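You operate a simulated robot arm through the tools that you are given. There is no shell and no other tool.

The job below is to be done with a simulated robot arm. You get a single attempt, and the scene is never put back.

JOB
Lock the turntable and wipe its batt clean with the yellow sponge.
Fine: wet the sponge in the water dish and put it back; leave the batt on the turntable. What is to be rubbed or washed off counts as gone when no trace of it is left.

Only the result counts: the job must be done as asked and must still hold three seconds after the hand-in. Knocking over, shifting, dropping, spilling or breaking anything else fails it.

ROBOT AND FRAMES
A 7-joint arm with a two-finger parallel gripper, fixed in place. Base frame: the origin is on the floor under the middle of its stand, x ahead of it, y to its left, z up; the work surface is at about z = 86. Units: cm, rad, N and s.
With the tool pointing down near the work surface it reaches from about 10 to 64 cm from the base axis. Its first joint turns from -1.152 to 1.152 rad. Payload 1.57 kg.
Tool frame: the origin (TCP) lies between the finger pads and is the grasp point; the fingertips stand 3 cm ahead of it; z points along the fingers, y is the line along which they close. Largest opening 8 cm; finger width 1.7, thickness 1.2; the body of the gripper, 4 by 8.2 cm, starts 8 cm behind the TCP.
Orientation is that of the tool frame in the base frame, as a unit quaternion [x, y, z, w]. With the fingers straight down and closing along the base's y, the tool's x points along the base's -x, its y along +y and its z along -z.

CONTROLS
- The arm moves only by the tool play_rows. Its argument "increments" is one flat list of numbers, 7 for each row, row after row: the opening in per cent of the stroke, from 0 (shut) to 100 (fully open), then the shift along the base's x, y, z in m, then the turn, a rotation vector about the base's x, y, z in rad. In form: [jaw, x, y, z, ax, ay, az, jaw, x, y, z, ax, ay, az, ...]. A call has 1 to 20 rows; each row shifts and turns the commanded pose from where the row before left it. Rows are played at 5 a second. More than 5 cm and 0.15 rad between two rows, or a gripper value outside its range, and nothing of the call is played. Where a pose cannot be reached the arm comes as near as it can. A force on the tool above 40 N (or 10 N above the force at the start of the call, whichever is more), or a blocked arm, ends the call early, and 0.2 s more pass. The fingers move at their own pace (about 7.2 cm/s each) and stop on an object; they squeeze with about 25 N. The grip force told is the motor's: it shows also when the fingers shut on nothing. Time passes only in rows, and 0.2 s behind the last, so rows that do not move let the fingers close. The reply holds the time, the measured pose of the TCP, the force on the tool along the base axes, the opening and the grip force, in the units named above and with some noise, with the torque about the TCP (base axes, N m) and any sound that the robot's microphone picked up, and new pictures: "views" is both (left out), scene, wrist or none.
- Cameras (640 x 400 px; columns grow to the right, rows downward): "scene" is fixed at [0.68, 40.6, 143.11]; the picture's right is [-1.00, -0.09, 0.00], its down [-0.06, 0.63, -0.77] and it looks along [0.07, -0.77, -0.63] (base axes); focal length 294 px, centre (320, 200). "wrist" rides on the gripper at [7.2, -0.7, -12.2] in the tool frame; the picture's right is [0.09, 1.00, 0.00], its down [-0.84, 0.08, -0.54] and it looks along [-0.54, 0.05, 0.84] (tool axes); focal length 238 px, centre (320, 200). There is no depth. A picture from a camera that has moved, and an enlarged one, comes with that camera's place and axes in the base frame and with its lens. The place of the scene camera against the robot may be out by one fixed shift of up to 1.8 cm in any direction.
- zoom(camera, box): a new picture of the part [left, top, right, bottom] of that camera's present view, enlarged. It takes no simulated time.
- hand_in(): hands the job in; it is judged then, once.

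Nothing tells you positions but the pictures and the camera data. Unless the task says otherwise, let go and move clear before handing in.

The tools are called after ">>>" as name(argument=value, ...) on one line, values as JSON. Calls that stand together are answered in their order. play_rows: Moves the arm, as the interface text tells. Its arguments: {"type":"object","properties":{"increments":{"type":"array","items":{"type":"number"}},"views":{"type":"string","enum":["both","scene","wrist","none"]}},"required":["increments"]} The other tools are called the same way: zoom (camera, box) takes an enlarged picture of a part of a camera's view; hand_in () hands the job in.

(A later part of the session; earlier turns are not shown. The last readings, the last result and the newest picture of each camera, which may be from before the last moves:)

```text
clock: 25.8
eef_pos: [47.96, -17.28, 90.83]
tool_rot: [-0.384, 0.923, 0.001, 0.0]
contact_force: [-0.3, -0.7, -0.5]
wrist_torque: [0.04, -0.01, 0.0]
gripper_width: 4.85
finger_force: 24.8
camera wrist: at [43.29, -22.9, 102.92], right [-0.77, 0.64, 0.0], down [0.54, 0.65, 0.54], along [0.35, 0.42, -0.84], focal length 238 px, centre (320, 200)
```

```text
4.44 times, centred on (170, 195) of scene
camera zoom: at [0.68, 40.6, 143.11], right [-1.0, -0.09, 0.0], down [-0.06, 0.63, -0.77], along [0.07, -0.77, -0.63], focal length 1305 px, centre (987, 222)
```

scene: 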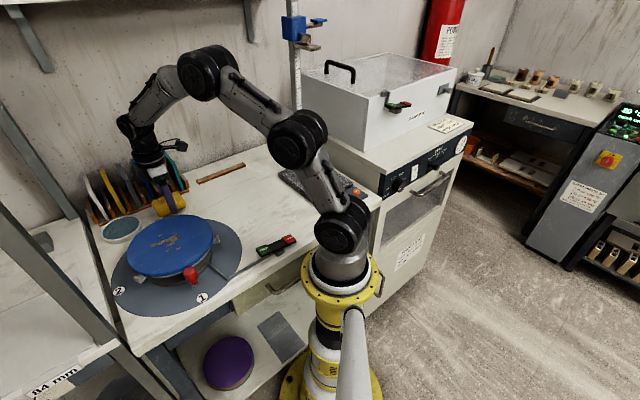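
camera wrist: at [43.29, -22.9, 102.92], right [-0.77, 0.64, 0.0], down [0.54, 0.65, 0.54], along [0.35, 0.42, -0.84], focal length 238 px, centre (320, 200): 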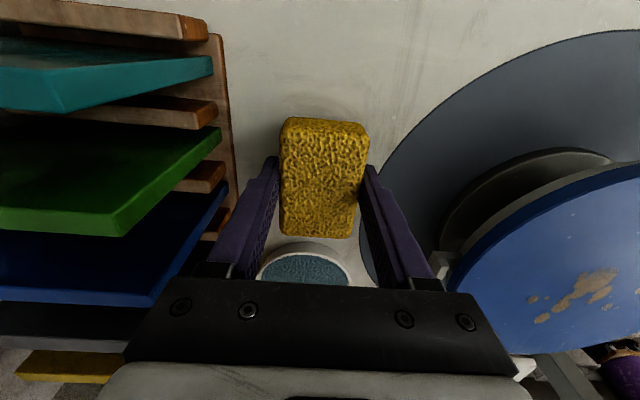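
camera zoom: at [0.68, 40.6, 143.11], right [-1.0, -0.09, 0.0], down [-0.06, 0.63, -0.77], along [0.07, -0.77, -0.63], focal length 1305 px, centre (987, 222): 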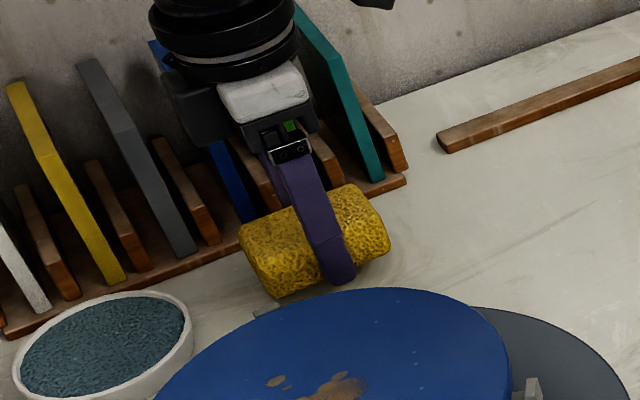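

The grip holds (4.85 cm, no slip), with home at TCP (48.08, −17.18, 89.2). I'll raise further and shift toward the batt side so the wrist camera gets a clear look at the dish and the batt.

>>> play_rows(increments=[0, 0, 0, 0.005, 0, 0, 0, 0, 0, 0, 0.01, 0, 0, 0, 0, 0, 0, 0.015, 0, 0, 0, 0, 0, 0, 0.02, 0, 0, 0, 0, 0, 0, 0.02, 0, 0, 0, 0, 0, 0, 0.02, 0, 0, 0, 0, -0.01, 0.01, 0, 0, 0, 0, 0, -0.015, 0.015, 0, 0, 0, 0, 0, -0.015, 0.015, 0, 0, 0, 0, 0, -0.015, 0.015, 0, 0, 0, 0, 0, 0, 0, 0, 0, 0, 0], views="both")

>>> zoom(camera="wrist", box=[160, 120, 320, 240])

>>> zoom(camera="wrist", box=[320, 60, 600, 270])

>>> zoom(camera="scene", box=[90, 200, 160, 250])

```text
clock: 28.2
eef_pos: [42.49, -11.8, 99.74]
tool_rot: [-0.384, 0.923, 0.001, 0.0]
contact_force: [0.3, 0.2, 0.1]
wrist_torque: [-0.02, -0.01, 0.02]
gripper_width: 4.87
finger_force: 24.7
camera wrist: at [37.82, -17.43, 111.9], right [-0.77, 0.64, 0.0], down [0.54, 0.65, 0.54], along [0.35, 0.42, -0.84], focal length 238 px, centre (320, 200)
```

scene: 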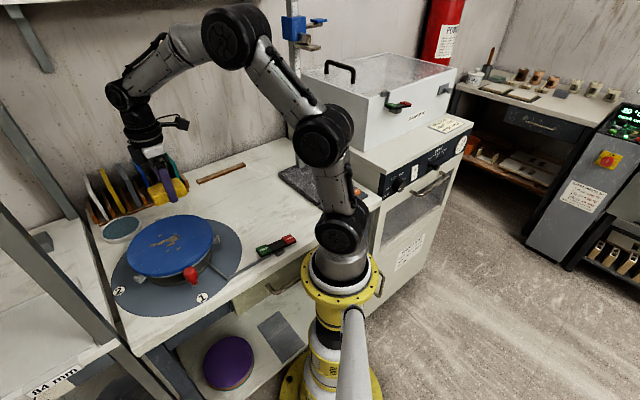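
wrist: 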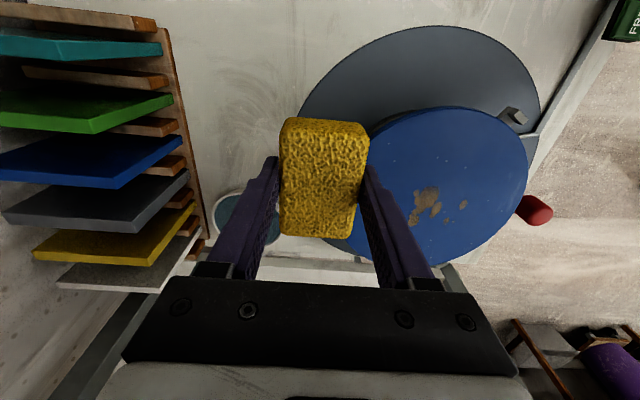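

```text
3.33 times, centred on (240, 180) of wrist
camera zoom: at [37.82, -17.43, 111.9], right [-0.77, 0.64, 0.0], down [0.54, 0.65, 0.54], along [0.35, 0.42, -0.84], focal length 794 px, centre (587, 267)
```

zoom: 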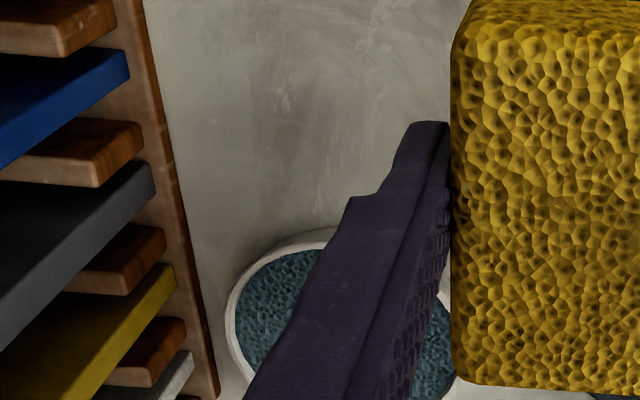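

```text
1.90 times, centred on (460, 165) of wrist
camera zoom: at [37.82, -17.43, 111.9], right [-0.77, 0.64, 0.0], down [0.54, 0.65, 0.54], along [0.35, 0.42, -0.84], focal length 454 px, centre (53, 267)
```

zoom: 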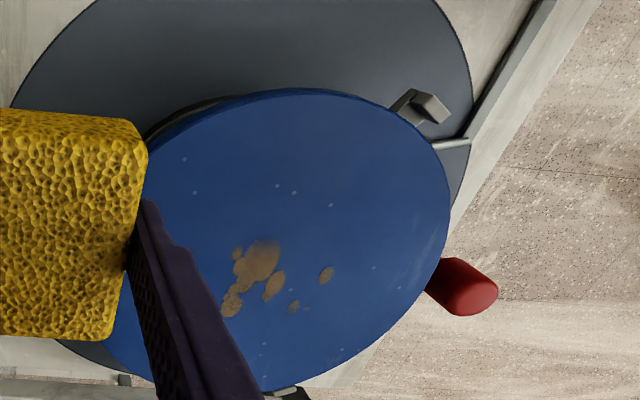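

```text
8.00 times, centred on (125, 225) of scene
camera zoom: at [0.68, 40.6, 143.11], right [-1.0, -0.09, 0.0], down [-0.06, 0.63, -0.77], along [0.07, -0.77, -0.63], focal length 2349 px, centre (1880, 0)
```

zoom: 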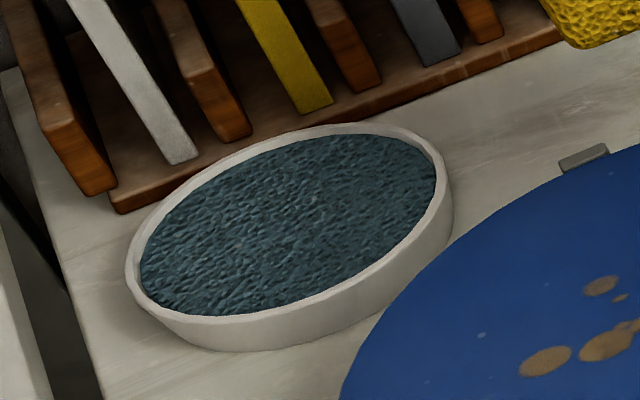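

The dish centre is at about (56.9, −8.9) with its rim at z≈88. The batt centre is about (38, −1), top z≈93.5, with clay spots over x 35–42, y −3.5…2.3. The sponge is as wide as the dish, so next I'll go above the dish and tilt 0.5 rad so its near end dips in clear of the rim.

>>> play_rows(increments=[0, 0.0305, 0.0075, 0.003, 0, 0, 0, 0, 0.0305, 0.0075, 0.003, 0, 0, 0, 0, 0.0305, 0.0075, 0.003, 0, 0, 0, 0, 0.0305, 0.0075, 0.003, 0, 0, 0, 0, 0.0305, 0.0075, 0.003, 0, 0, 0, 0, 0, 0, 0, 0.0707, -0.0707, 0, 0, 0, 0, 0, 0.0707, -0.0707, 0, 0, 0, 0, 0, 0.0707, -0.0707, 0, 0, 0, 0, 0, 0.0707, -0.0707, 0, 0, 0, 0, 0, 0.0707, -0.0707, 0, 0, 0, 0, 0, 0, 0, 0], views="both")

>>> zoom(camera="scene", box=[80, 160, 180, 250])

>>> zoom(camera="wrist", box=[220, 90, 420, 270])

```text
clock: 30.6
eef_pos: [57.8, -8.02, 101.13]
tool_rot: [-0.372, 0.894, 0.095, 0.229]
contact_force: [-0.1, -0.1, -0.5]
wrist_torque: [-0.01, 0.0, -0.01]
gripper_width: 4.88
finger_force: 24.5
camera wrist: at [49.54, -17.16, 108.47], right [-0.76, 0.65, -0.05], down [0.28, 0.39, 0.88], along [0.58, 0.66, -0.48], focal length 238 px, centre (320, 200)
```

scene: 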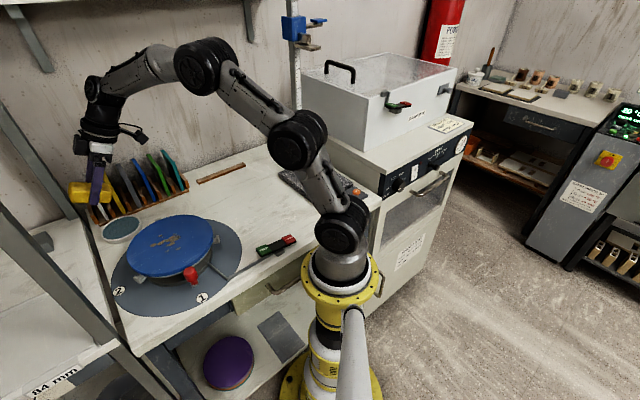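
wrist: 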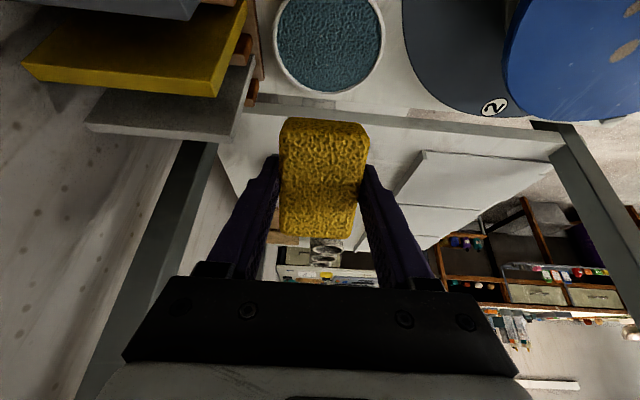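

```text
4.44 times, centred on (130, 205) of scene
camera zoom: at [0.68, 40.6, 143.11], right [-1.0, -0.09, 0.0], down [-0.06, 0.63, -0.77], along [0.07, -0.77, -0.63], focal length 1305 px, centre (1164, 178)
```

zoom: 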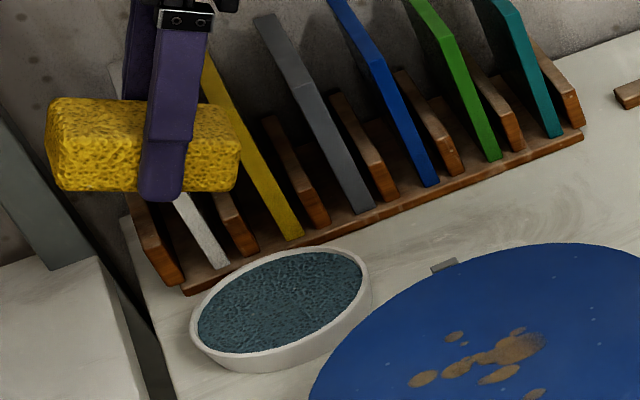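

```text
2.22 times, centred on (320, 180) of wrist
camera zoom: at [49.54, -17.16, 108.47], right [-0.76, 0.65, -0.05], down [0.28, 0.39, 0.88], along [0.58, 0.66, -0.48], focal length 530 px, centre (320, 244)
```

zoom: 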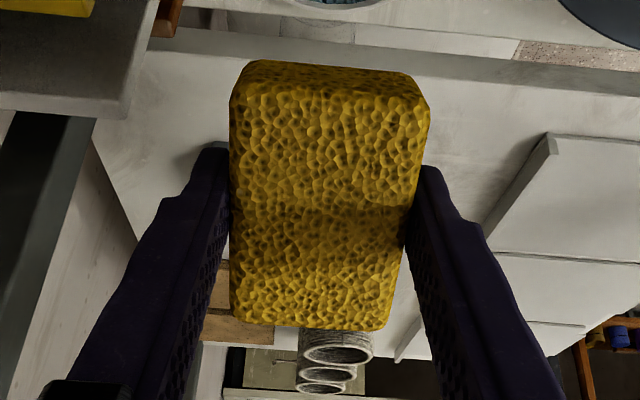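

The tilt is correct and the sponge sits right above the dish line. The low edge should be about 4.65 cm below the TCP. I'll descend to TCP z≈93 first and check.

>>> play_rows(increments=[0, 0, 0, -0.02, 0, 0, 0, 0, 0, 0, -0.02, 0, 0, 0, 0, 0, 0, -0.02, 0, 0, 0, 0, 0, 0, -0.015, 0, 0, 0, 0, 0, 0, -0.005, 0, 0, 0, 0, 0, 0, 0, 0, 0, 0], views="both")

>>> zoom(camera="scene", box=[90, 190, 170, 250])

>>> zoom(camera="wrist", box=[220, 0, 420, 180])

```text
clock: 32.0
eef_pos: [57.78, -8.05, 93.07]
tool_rot: [-0.372, 0.895, 0.094, 0.228]
contact_force: [-0.3, -0.3, -0.4]
wrist_torque: [-0.01, 0.0, 0.01]
gripper_width: 4.89
finger_force: 24.8
camera wrist: at [49.48, -17.21, 100.48], right [-0.76, 0.65, -0.05], down [0.28, 0.39, 0.88], along [0.58, 0.66, -0.48], focal length 238 px, centre (320, 200)
```

scene: 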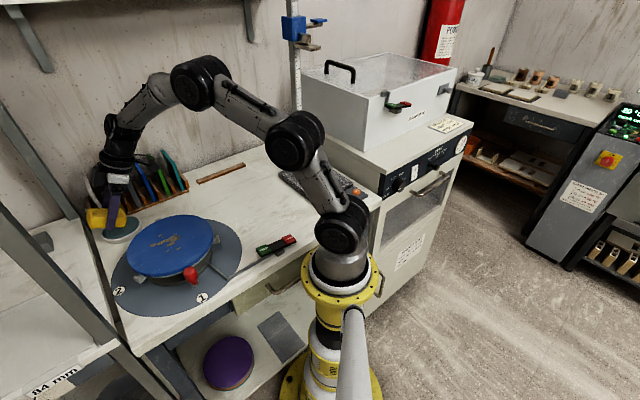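
wrist: 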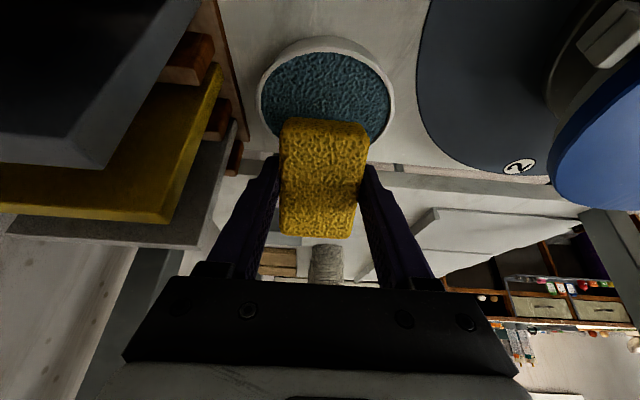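

```text
6.67 times, centred on (130, 220) of scene
camera zoom: at [0.68, 40.6, 143.11], right [-1.0, -0.09, 0.0], down [-0.06, 0.63, -0.77], along [0.07, -0.77, -0.63], focal length 1958 px, centre (1587, 67)
```

zoom: 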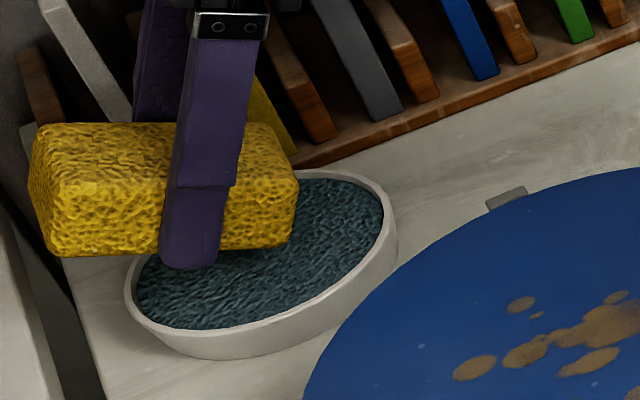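

```text
2.22 times, centred on (320, 90) of wrist
camera zoom: at [49.48, -17.21, 100.48], right [-0.76, 0.65, -0.05], down [0.28, 0.39, 0.88], along [0.58, 0.66, -0.48], focal length 530 px, centre (320, 444)
```

zoom: 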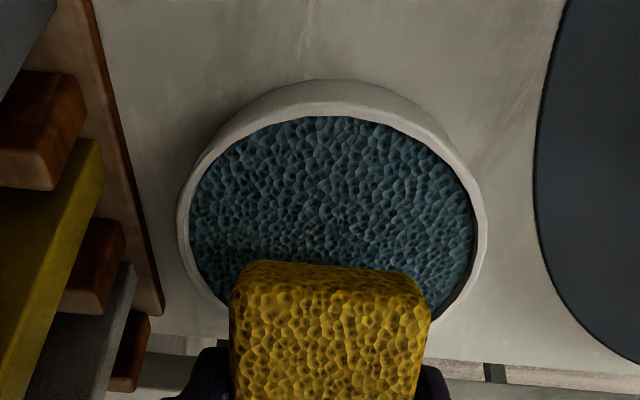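

The sponge's low edge hovers just above the water inside the dish. Next I'll lower it gently into the water to TCP z≈91.6.

>>> play_rows(increments=[0, 0, 0, -0.003, 0, 0, 0, 0, 0, 0, -0.003, 0, 0, 0, 0, 0, 0, -0.003, 0, 0, 0, 0, 0, 0, -0.003, 0, 0, 0, 0, 0, 0, -0.003, 0, 0, 0, 0, 0, 0, 0, 0, 0, 0], views="both")

>>> zoom(camera="scene", box=[90, 190, 170, 250])

>>> zoom(camera="wrist", box=[220, 0, 420, 180])

```text
clock: 33.4
eef_pos: [57.78, -8.0, 92.13]
tool_rot: [-0.371, 0.894, 0.092, 0.233]
contact_force: [-4.8, 1.6, 24.8]
wrist_torque: [-0.03, 0.68, -0.07]
gripper_width: 4.9
finger_force: 24.8
camera wrist: at [49.59, -17.19, 99.38], right [-0.76, 0.65, -0.05], down [0.27, 0.39, 0.88], along [0.59, 0.65, -0.47], focal length 238 px, centre (320, 200)
```

scene: 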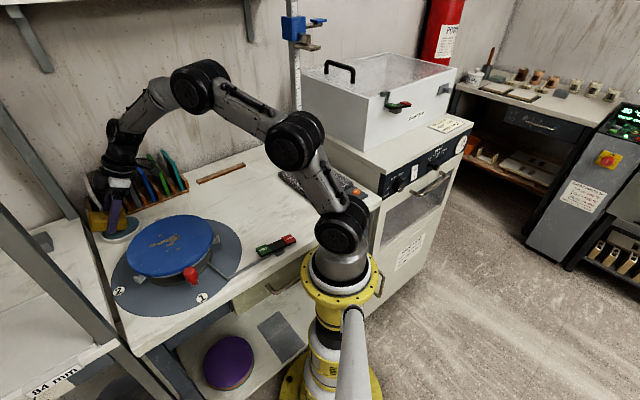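
wrist: 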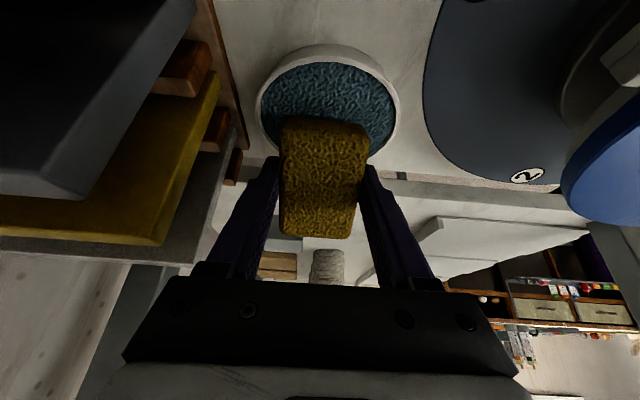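

```text
6.67 times, centred on (130, 220) of scene
camera zoom: at [0.62, 40.62, 143.1], right [-1.0, -0.09, 0.0], down [-0.06, 0.63, -0.77], along [0.07, -0.77, -0.63], focal length 1958 px, centre (1587, 67)
```

zoom: 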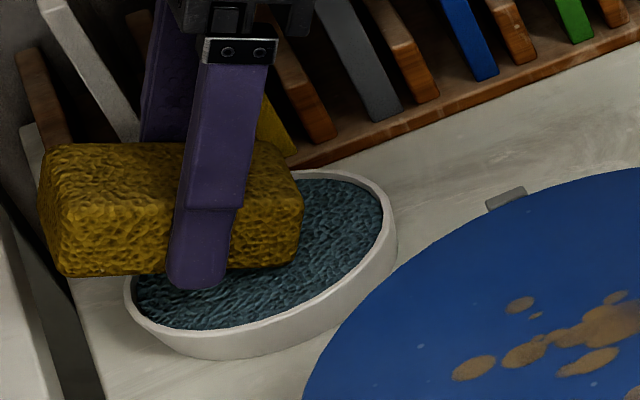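

```text
2.22 times, centred on (320, 90) of wrist
camera zoom: at [49.59, -17.19, 99.38], right [-0.76, 0.65, -0.05], down [0.27, 0.39, 0.88], along [0.59, 0.65, -0.47], focal length 530 px, centre (320, 444)
```

zoom: 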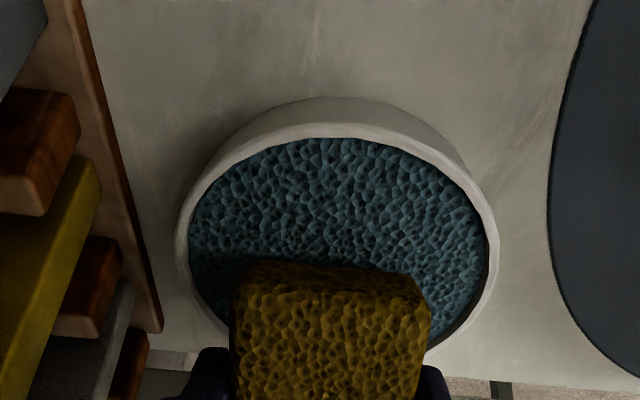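

The sponge has turned dark, so it is wet, and it is pressing at 25 N. I'll lift straight out gently and check the dish.

>>> play_rows(increments=[0, 0, 0, 0.004, 0, 0, 0, 0, 0, 0, 0.006, 0, 0, 0, 0, 0, 0, 0.01, 0, 0, 0, 0, 0, 0, 0.015, 0, 0, 0, 0, 0, 0, 0.02, 0, 0, 0, 0, 0, 0, 0.02, 0, 0, 0, 0, 0, 0, 0.02, 0, 0, 0, 0, 0, 0, 0, 0, 0, 0], views="both")

>>> zoom(camera="scene", box=[90, 190, 170, 250])

>>> zoom(camera="wrist", box=[220, 0, 420, 180])

```text
clock: 35.2
eef_pos: [57.72, -7.82, 101.1]
tool_rot: [-0.371, 0.895, 0.094, 0.228]
contact_force: [0.3, -0.1, -0.5]
wrist_torque: [0.02, -0.02, -0.01]
gripper_width: 4.87
finger_force: 25.0
camera wrist: at [49.58, -17.06, 108.38], right [-0.76, 0.65, -0.05], down [0.28, 0.39, 0.88], along [0.58, 0.66, -0.48], focal length 238 px, centre (320, 200)
```

scene: 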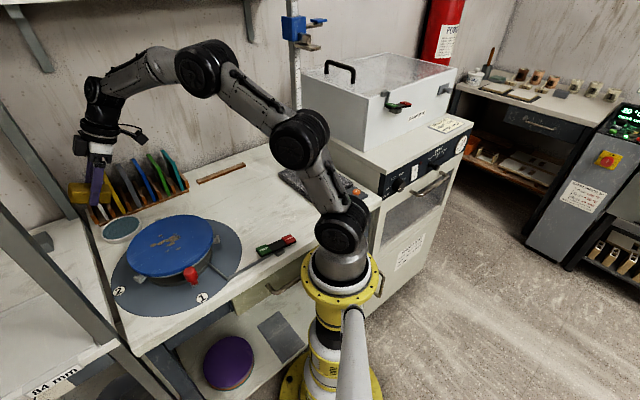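
wrist: 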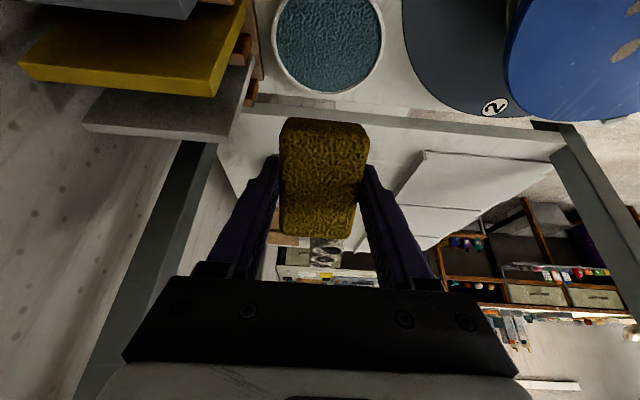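

```text
6.67 times, centred on (130, 220) of scene
camera zoom: at [0.68, 40.6, 143.11], right [-1.0, -0.09, 0.0], down [-0.06, 0.63, -0.77], along [0.07, -0.77, -0.63], focal length 1958 px, centre (1587, 67)
```

zoom: 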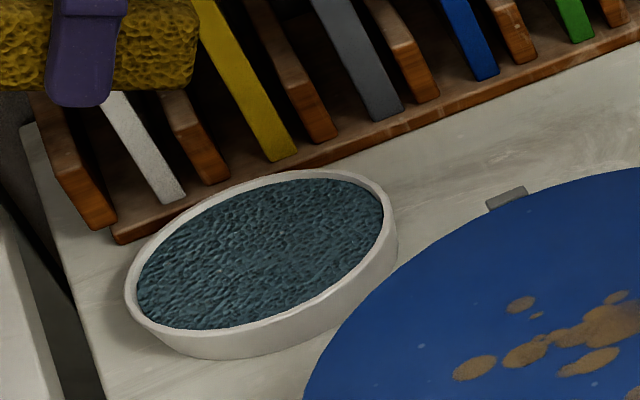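

```text
2.22 times, centred on (320, 90) of wrist
camera zoom: at [49.58, -17.06, 108.38], right [-0.76, 0.65, -0.05], down [0.28, 0.39, 0.88], along [0.58, 0.66, -0.48], focal length 530 px, centre (320, 444)
```

zoom: 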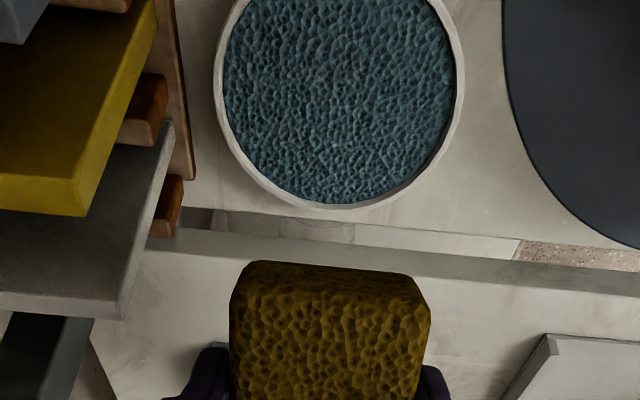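

The dish is unmoved and the sponge is wet. Next I'll level the tool again and move above the batt at a safe height.

>>> play_rows(increments=[0, 0, 0, 0.004, -0.0707, 0.0707, 0, 0, 0, 0, 0.004, -0.0707, 0.0707, 0, 0, 0, 0, 0.004, -0.0707, 0.0707, 0, 0, 0, 0, 0.004, -0.0707, 0.0707, 0, 0, 0, 0, 0.004, -0.0707, 0.0707, 0, 0, -0.032, 0.0125, 0, 0, 0, 0, 0, -0.032, 0.0125, 0, 0, 0, 0, 0, -0.032, 0.0125, 0, 0, 0, 0, 0, -0.032, 0.0125, 0, 0, 0, 0, 0, -0.032, 0.0125, 0, 0, 0, 0, 0, -0.032, 0.0125, 0, 0, 0, 0, 0, 0, 0, 0, 0, 0, 0], views="both")

>>> zoom(camera="scene", box=[100, 160, 260, 280])

>>> zoom(camera="wrist", box=[200, 60, 440, 270])

```text
clock: 37.8
eef_pos: [38.69, -0.38, 103.27]
tool_rot: [-0.383, 0.924, 0.0, 0.0]
contact_force: [0.0, -0.9, -0.2]
wrist_torque: [-0.02, -0.03, -0.01]
gripper_width: 4.88
finger_force: 25.3
camera wrist: at [33.99, -6.09, 115.47], right [-0.77, 0.64, 0.0], down [0.54, 0.65, 0.54], along [0.35, 0.42, -0.84], focal length 238 px, centre (320, 200)
```

scene: 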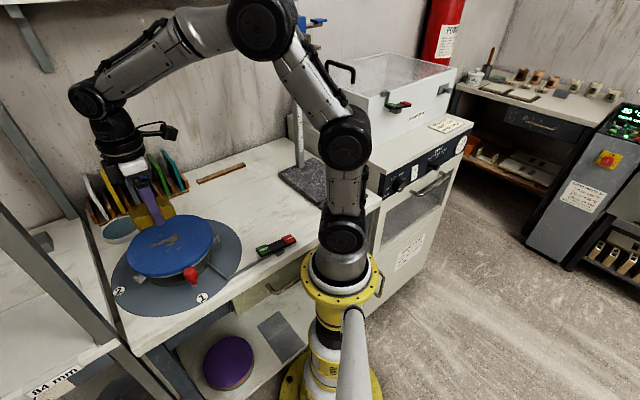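
wrist: 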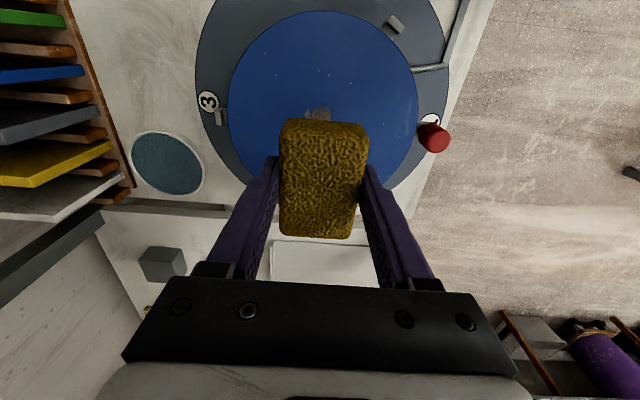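

```text
3.33 times, centred on (180, 220) of scene
camera zoom: at [0.67, 40.6, 143.11], right [-1.0, -0.09, 0.0], down [-0.06, 0.63, -0.77], along [0.07, -0.77, -0.63], focal length 979 px, centre (787, 133)
```

zoom: 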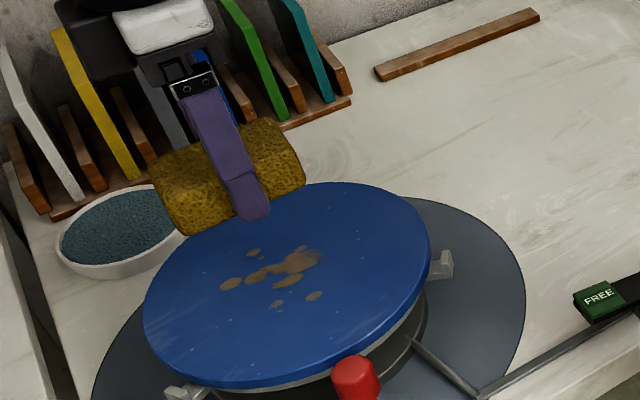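

```text
1.90 times, centred on (320, 165) of wrist
camera zoom: at [33.99, -6.09, 115.47], right [-0.77, 0.64, 0.0], down [0.54, 0.65, 0.54], along [0.35, 0.42, -0.84], focal length 454 px, centre (320, 267)
```

zoom: 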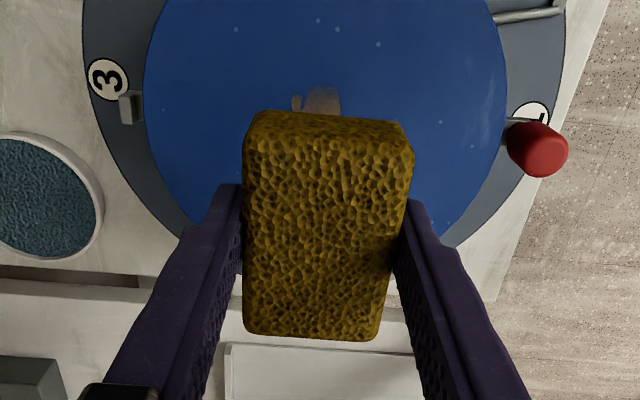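

The sponge sits unchanged in the grip above the clay spots. The red knob is at about (30.4, 5.3), so I'll keep strokes on the far side of it. Next I'll descend until the sponge touches the batt.

>>> play_rows(increments=[0, 0, 0, -0.02, 0, 0, 0, 0, 0, 0, -0.02, 0, 0, 0, 0, 0, 0, -0.015, 0, 0, 0, 0, 0, 0, -0.004, 0, 0, 0, 0, 0, 0, -0.002, 0, 0, 0, 0, 0, 0, -0.002, 0, 0, 0, 0, 0, 0, -0.002, 0, 0, 0, 0, 0, 0, -0.002, 0, 0, 0, 0, 0, 0, 0, 0, 0, 0], views="scene")

>>> zoom(camera="scene", box=[100, 180, 260, 300])

```text
clock: 39.8
eef_pos: [38.65, -0.4, 96.53]
tool_rot: [-0.383, 0.924, 0.0, 0.0]
contact_force: [-0.5, 0.3, 0.0]
wrist_torque: [-0.02, -0.02, 0.01]
gripper_width: 4.89
finger_force: 24.9
```

scene: 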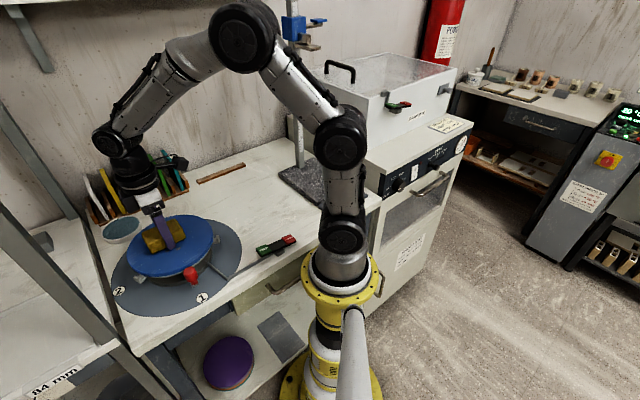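

```text
3.33 times, centred on (180, 240) of scene
camera zoom: at [0.68, 40.6, 143.11], right [-1.0, -0.09, 0.0], down [-0.06, 0.63, -0.77], along [0.07, -0.77, -0.63], focal length 979 px, centre (787, 67)
```

zoom: 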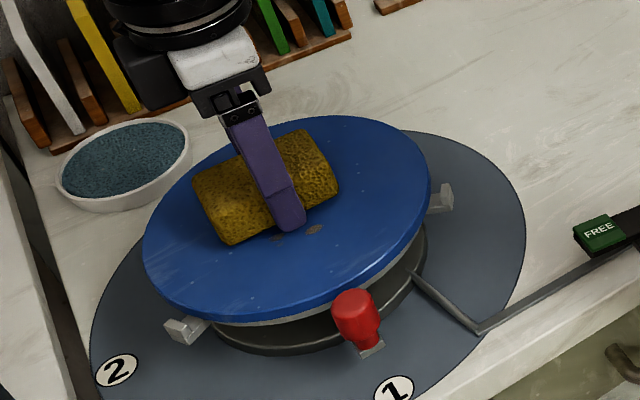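

No contact yet at TCP 96.5. I'll continue down in 0.2 cm steps.

>>> play_rows(increments=[0, 0, 0, -0.002, 0, 0, 0, 0, 0, 0, -0.002, 0, 0, 0, 0, 0, 0, -0.002, 0, 0, 0, 0, 0, 0, 0, 0, 0, 0], views="none")

>>> play_rows(increments=[0, 0, 0, -0.002, 0, 0, 0, 0, 0, 0, -0.002, 0, 0, 0, 0, 0, 0, 0, 0, 0, 0], views="scene")

>>> zoom(camera="scene", box=[130, 200, 230, 280])

```text
clock: 40.8
eef_pos: [38.6, -0.45, 95.83]
tool_rot: [-0.384, 0.923, 0.001, -0.001]
contact_force: [0.4, -0.2, -0.5]
wrist_torque: [0.01, 0.01, -0.01]
gripper_width: 4.88
finger_force: 24.3
```

```text
clock: 41.6
eef_pos: [38.69, -0.5, 95.9]
tool_rot: [-0.383, 0.924, 0.0, 0.003]
contact_force: [-10.5, 3.5, 32.8]
wrist_torque: [0.53, 0.13, 0.06]
gripper_width: 4.88
finger_force: 25.5
```

scene: 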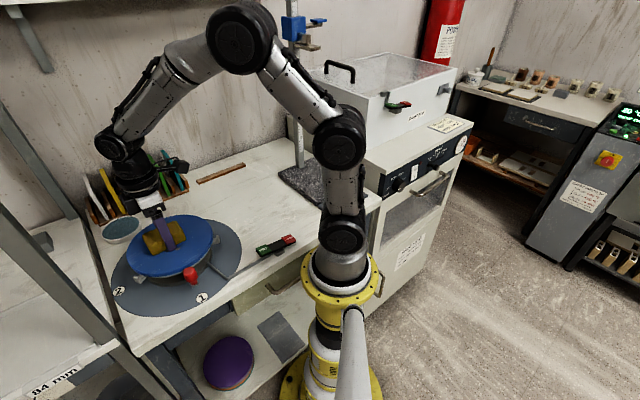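

```text
5.00 times, centred on (180, 240) of scene
camera zoom: at [0.61, 40.61, 143.1], right [-1.0, -0.09, 0.0], down [-0.06, 0.63, -0.77], along [0.07, -0.77, -0.63], focal length 1468 px, centre (1020, 0)
```

zoom: 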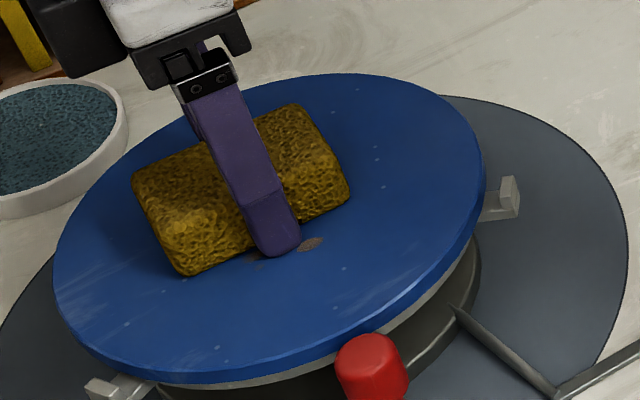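

Contact came at TCP≈95.8 and the force rose to 33 N, so the batt top is about z 92.7. I'll ease off 0.25 cm and start a slow stroke.

>>> play_rows(increments=[0, 0, 0, 0.0025, 0, 0, 0, 0, -0.0045, 0.0045, 0, 0, 0, 0, 0, -0.007, 0.007, 0, 0, 0, 0, 0, -0.007, 0.007, 0, 0, 0, 0, 0, -0.006, 0.006, 0, 0, 0, 0], views="both")

>>> zoom(camera="scene", box=[100, 180, 260, 300])

```text
clock: 42.8
eef_pos: [36.2, 1.98, 95.85]
tool_rot: [-0.384, 0.924, -0.001, 0.0]
contact_force: [4.0, -5.3, 15.3]
wrist_torque: [0.01, -0.31, -0.13]
gripper_width: 4.87
finger_force: 24.9
camera wrist: at [31.44, -3.68, 107.98], right [-0.77, 0.64, 0.0], down [0.54, 0.65, 0.54], along [0.35, 0.42, -0.84], focal length 238 px, centre (320, 200)
```

scene: 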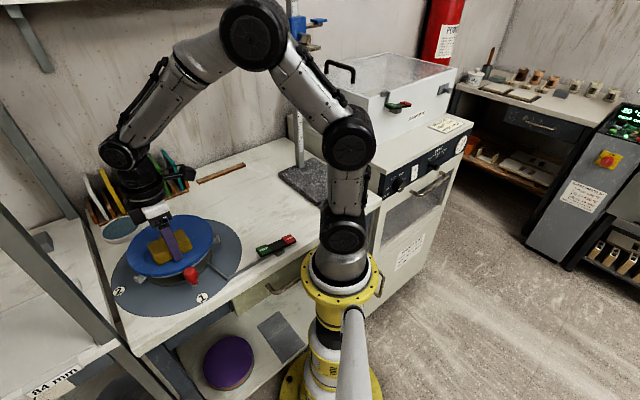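
wrist: 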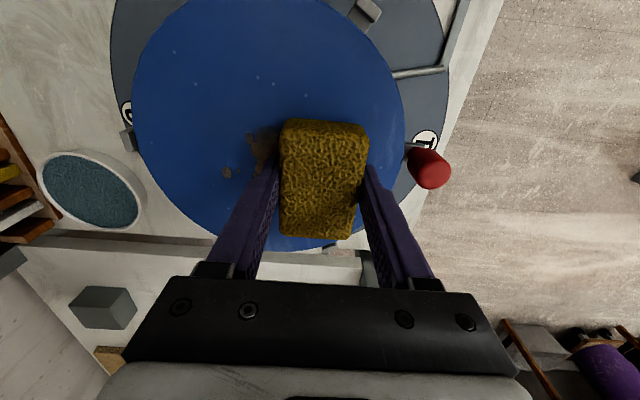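

```text
3.33 times, centred on (180, 240) of scene
camera zoom: at [0.67, 40.59, 143.11], right [-1.0, -0.09, 0.0], down [-0.06, 0.63, -0.77], along [0.07, -0.77, -0.63], focal length 979 px, centre (787, 67)
```

zoom: 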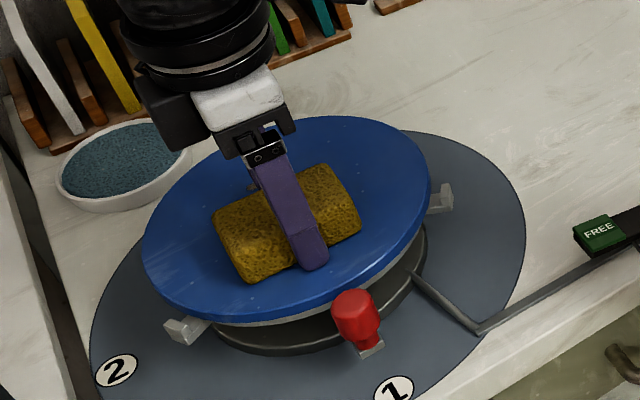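

The stroke goes well at 15 N, and the turntable stays put. I'll sweep back the other way, across to the far side of the spots, and return.

>>> play_rows(increments=[0, 0.0066, -0.0066, 0, 0, 0, 0, 0, 0.0066, -0.0066, 0, 0, 0, 0, 0, 0.0066, -0.0066, 0, 0, 0, 0, 0, 0.0066, -0.0066, 0, 0, 0, 0, 0, 0.0066, -0.0066, 0, 0, 0, 0, 0, 0.0066, -0.0066, 0, 0, 0, 0, 0, 0.0066, -0.0066, 0, 0, 0, 0, 0, 0.0066, -0.0066, 0, 0, 0, 0], views="both")

>>> zoom(camera="scene", box=[100, 180, 260, 300])

>>> zoom(camera="wrist", box=[250, 0, 530, 250])

```text
clock: 44.6
eef_pos: [41.43, -3.45, 95.68]
tool_rot: [-0.384, 0.924, 0.0, -0.001]
contact_force: [-2.4, 3.9, 8.4]
wrist_torque: [0.09, 0.04, 0.03]
gripper_width: 4.86
finger_force: 24.9
camera wrist: at [36.69, -9.03, 107.97], right [-0.77, 0.64, 0.0], down [0.54, 0.65, 0.54], along [0.34, 0.42, -0.84], focal length 238 px, centre (320, 200)
```

scene: 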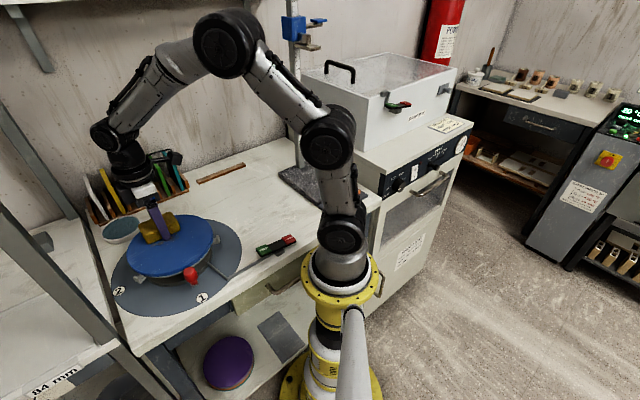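
wrist: 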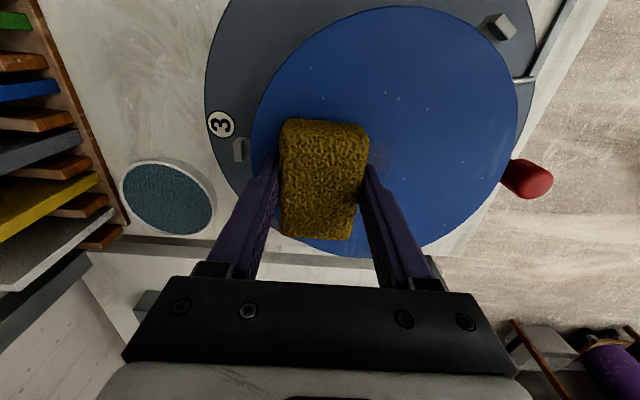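

```text
3.33 times, centred on (180, 240) of scene
camera zoom: at [0.66, 40.61, 143.1], right [-1.0, -0.09, 0.0], down [-0.06, 0.63, -0.77], along [0.07, -0.77, -0.63], focal length 979 px, centre (787, 67)
```

zoom: 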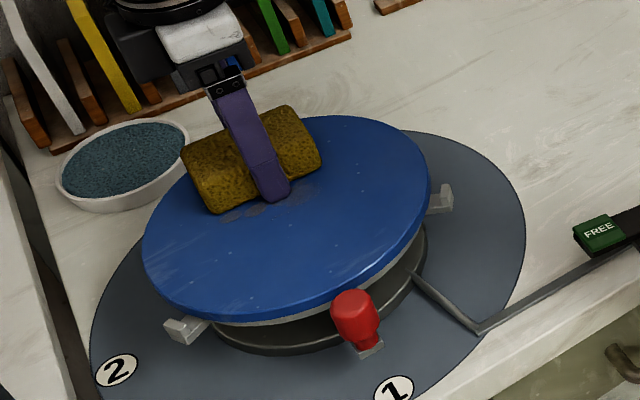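

```text
1.60 times, centred on (390, 125) of wrist
camera zoom: at [36.69, -9.03, 107.97], right [-0.77, 0.64, 0.0], down [0.54, 0.65, 0.54], along [0.34, 0.42, -0.84], focal length 381 px, centre (208, 320)
```

zoom: 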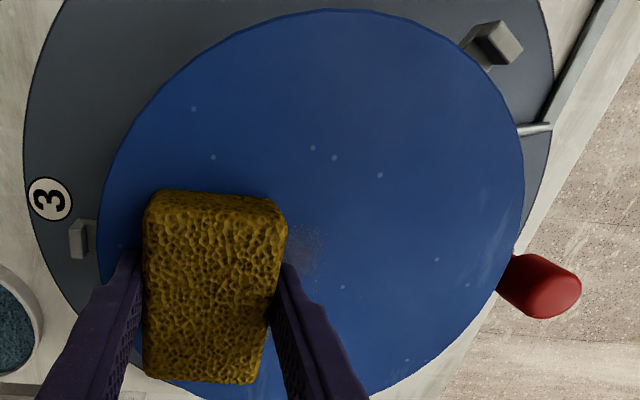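

The clay is nearly gone; a faint trace is left around (37, −2), near the end of the sponge's footprint. I'll shift 2.5 cm along the sponge's length and make a stroke there and back.

>>> play_rows(increments=[0, -0.0059, -0.0059, -0.0004, 0, 0, 0, 0, -0.0059, -0.0059, 0, 0, 0, 0, 0, -0.0059, -0.0059, 0, 0, 0, 0, 0, -0.0066, 0.0066, 0, 0, 0, 0, 0, -0.0066, 0.0066, 0, 0, 0, 0, 0, -0.0066, 0.0066, 0, 0, 0, 0, 0, -0.0066, 0.0066, 0, 0, 0, 0, 0, -0.0066, 0.0066, 0, 0, 0, 0, 0, -0.0066, 0.0066, 0, 0, 0, 0, 0, -0.0066, 0.0066, 0, 0, 0, 0, 0, -0.0066, 0.0066, 0, 0, 0, 0], views="both")

>>> zoom(camera="wrist", box=[120, 0, 440, 250])

>>> zoom(camera="scene", box=[100, 180, 260, 300])

```text
clock: 47.0
eef_pos: [34.32, 0.2, 95.73]
tool_rot: [-0.384, 0.923, 0.0, 0.0]
contact_force: [-0.2, 0.2, 0.2]
wrist_torque: [-0.04, -0.01, 0.01]
gripper_width: 4.88
finger_force: 25.1
camera wrist: at [29.63, -5.41, 107.97], right [-0.77, 0.64, 0.0], down [0.54, 0.65, 0.54], along [0.35, 0.42, -0.84], focal length 238 px, centre (320, 200)
```

scene: 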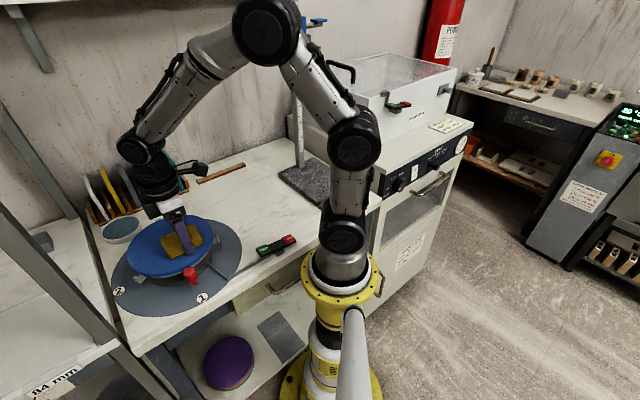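
wrist: 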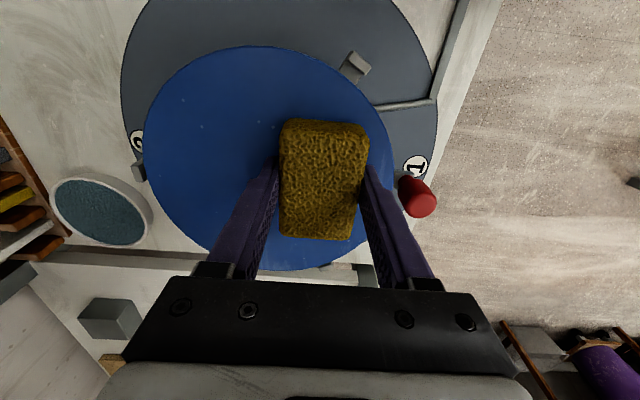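

```text
1.60 times, centred on (280, 125) of wrist
camera zoom: at [29.63, -5.41, 107.97], right [-0.77, 0.64, 0.0], down [0.54, 0.65, 0.54], along [0.35, 0.42, -0.84], focal length 381 px, centre (384, 320)
```

zoom: 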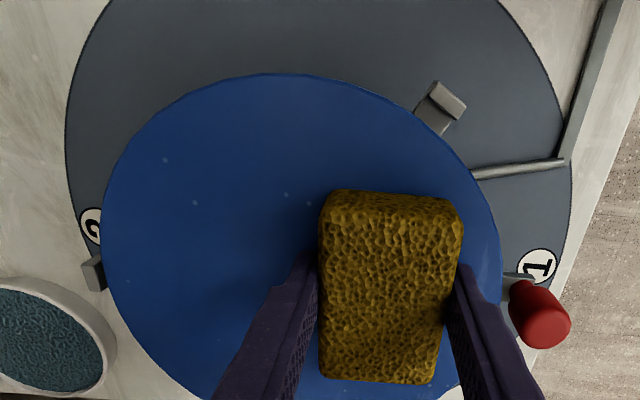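

```text
3.33 times, centred on (180, 240) of scene
camera zoom: at [0.68, 40.6, 143.11], right [-1.0, -0.09, 0.0], down [-0.06, 0.63, -0.77], along [0.07, -0.77, -0.63], focal length 979 px, centre (787, 67)
```

zoom: 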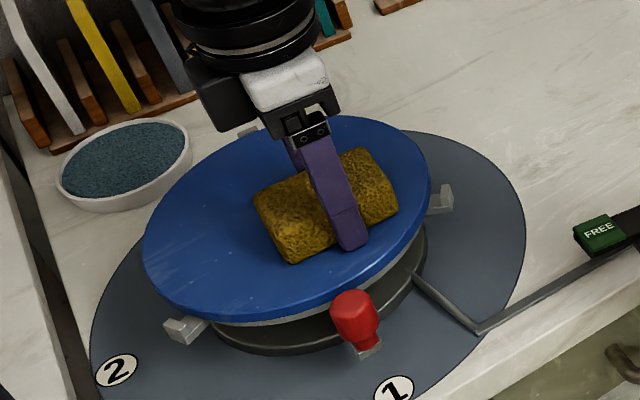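

The spots look gone, but contact went light at this end (0.2 N). I'll press 0.15 cm lower and sweep back across.

>>> play_rows(increments=[0, 0, 0, -0.0015, 0, 0, 0, 0, 0.0066, -0.0066, 0, 0, 0, 0, 0, 0.0066, -0.0066, 0, 0, 0, 0, 0, 0.0066, -0.0066, 0, 0, 0, 0, 0, 0.0066, -0.0066, 0, 0, 0, 0], views="none")

>>> play_rows(increments=[0, 0.0066, -0.0066, 0, 0, 0, 0, 0, 0.0066, -0.0066, 0, 0, 0, 0, 0, 0.0066, -0.0066, 0, 0, 0, 0, 0, 0.0066, -0.0066, 0, 0, 0, 0], views="both")

>>> zoom(camera="wrist", box=[250, 0, 530, 250])

```text
clock: 48.2
eef_pos: [37.05, -2.29, 95.82]
tool_rot: [-0.384, 0.923, 0.0, 0.001]
contact_force: [-7.0, 7.5, 25.1]
wrist_torque: [0.2, 0.25, 0.08]
gripper_width: 4.85
finger_force: 24.7
```

```text
clock: 49.2
eef_pos: [39.54, -5.16, 95.73]
tool_rot: [-0.384, 0.923, 0.0, 0.001]
contact_force: [-10.0, 11.4, 30.6]
wrist_torque: [0.54, 0.53, -0.03]
gripper_width: 4.88
finger_force: 24.7
camera wrist: at [34.84, -10.74, 107.89], right [-0.77, 0.64, 0.0], down [0.54, 0.65, 0.54], along [0.35, 0.42, -0.84], focal length 238 px, centre (320, 200)
```

scene: 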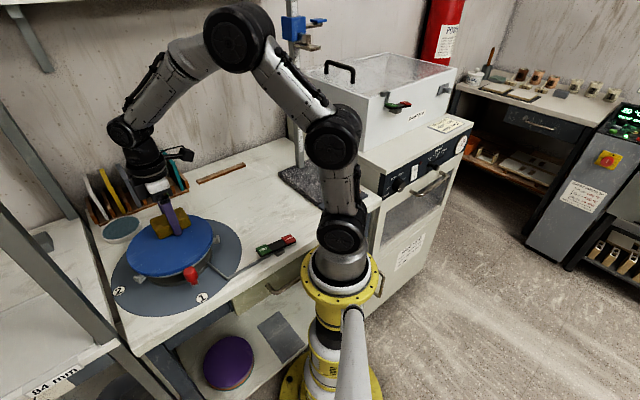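
wrist: 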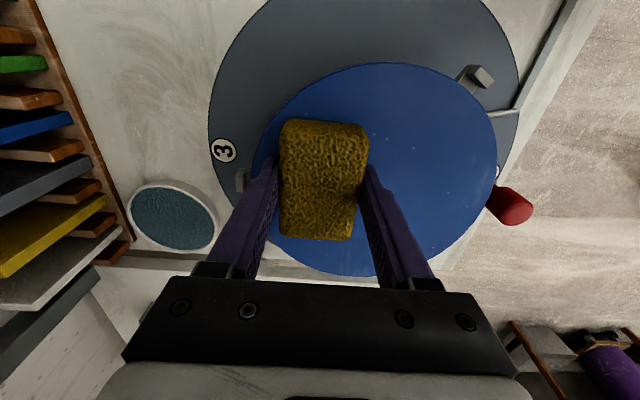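

```text
1.60 times, centred on (390, 125) of wrist
camera zoom: at [34.84, -10.74, 107.89], right [-0.77, 0.64, 0.0], down [0.54, 0.65, 0.54], along [0.35, 0.42, -0.84], focal length 381 px, centre (208, 320)
```

zoom: 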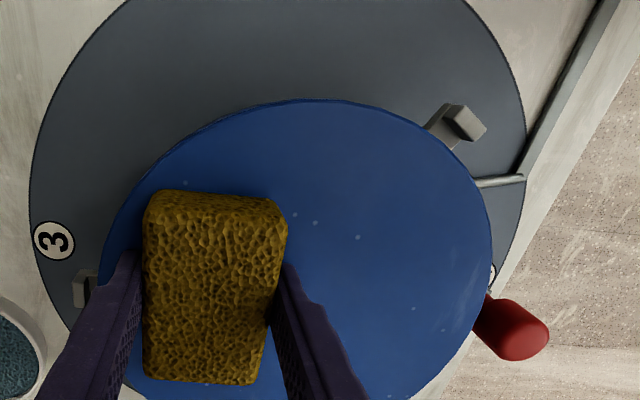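

The surface looks clean here. I'll ease the pressure slightly, shift along to the other end of the spot area (q≈29) and sweep there for full coverage.

>>> play_rows(increments=[0, 0.0064, 0.0064, 0.0008, 0, 0, 0, 0, 0.0064, 0.0064, 0, 0, 0, 0, 0, 0.0064, 0.0064, 0, 0, 0, 0, 0, 0.0064, 0.0064, 0, 0, 0, 0, 0, 0.0064, 0.0064, 0, 0, 0, 0, 0, -0.0066, 0.0066, 0, 0, 0, 0, 0, -0.0066, 0.0066, 0, 0, 0, 0, 0, -0.0066, 0.0066, 0, 0, 0, 0, 0, -0.0066, 0.0066, 0, 0, 0, 0], views="none")

>>> play_rows(increments=[0, -0.0066, 0.0066, 0, 0, 0, 0, 0, -0.0066, 0.0066, 0, 0, 0, 0, 0, -0.0066, 0.0066, 0, 0, 0, 0, 0, -0.005, 0.005, 0, 0, 0, 0], views="both")

>>> zoom(camera="wrist", box=[120, 0, 440, 250])

```text
clock: 51.2
eef_pos: [40.37, 0.78, 95.72]
tool_rot: [-0.383, 0.924, 0.0, 0.002]
contact_force: [7.6, -6.2, 18.7]
wrist_torque: [-0.15, 0.31, 0.17]
gripper_width: 4.87
finger_force: 25.1
```

```text
clock: 52.2
eef_pos: [37.75, 3.14, 95.76]
tool_rot: [-0.384, 0.923, 0.0, 0.001]
contact_force: [8.1, -7.1, 18.4]
wrist_torque: [-0.04, 0.24, 0.06]
gripper_width: 4.85
finger_force: 24.9
camera wrist: at [33.02, -2.42, 107.89], right [-0.77, 0.64, 0.0], down [0.53, 0.65, 0.54], along [0.35, 0.42, -0.84], focal length 238 px, centre (320, 200)
```

scene: 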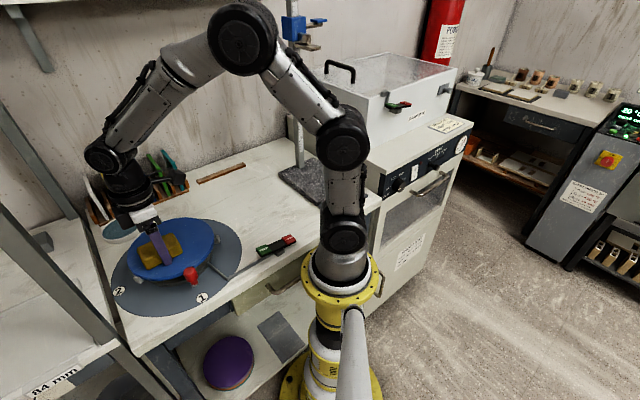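
wrist: 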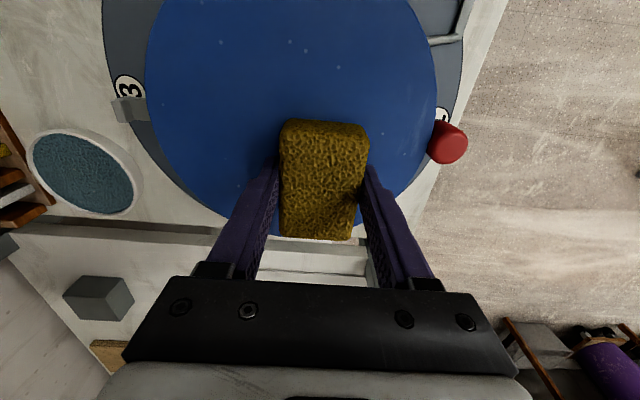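

```text
1.60 times, centred on (280, 125) of wrist
camera zoom: at [33.02, -2.42, 107.89], right [-0.77, 0.64, 0.0], down [0.53, 0.65, 0.54], along [0.35, 0.42, -0.84], focal length 381 px, centre (384, 320)
```

zoom: 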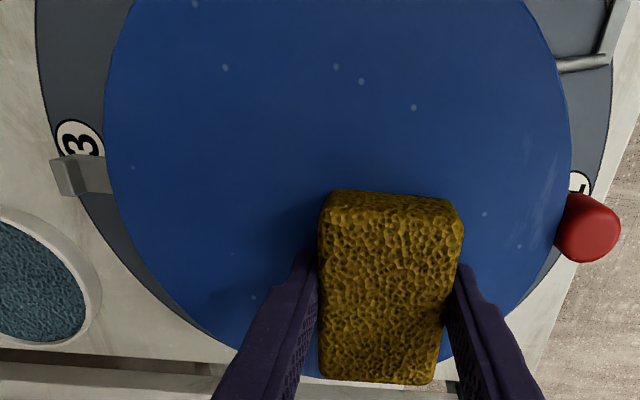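

Next I'll check the batt's seating closely in the scene view.

>>> zoom(camera="scene", box=[100, 180, 260, 300])

>>> zoom(camera="scene", box=[160, 210, 250, 290])

```text
3.33 times, centred on (180, 240) of scene
camera zoom: at [0.68, 40.58, 143.11], right [-1.0, -0.09, 0.0], down [-0.06, 0.63, -0.77], along [0.07, -0.77, -0.63], focal length 979 px, centre (787, 67)
```

zoom: 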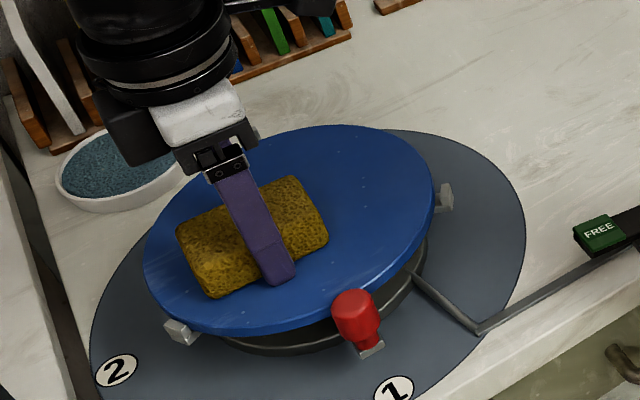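

```text
5.00 times, centred on (205, 250) of scene
camera zoom: at [0.68, 40.58, 143.11], right [-1.0, -0.09, 0.0], down [-0.06, 0.63, -0.77], along [0.07, -0.77, -0.63], focal length 1468 px, centre (895, -50)
```

zoom: 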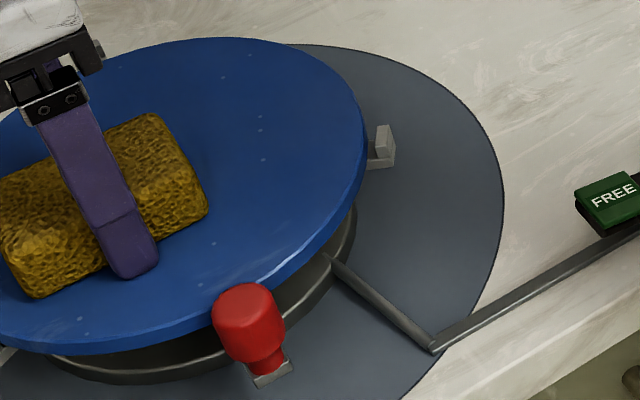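

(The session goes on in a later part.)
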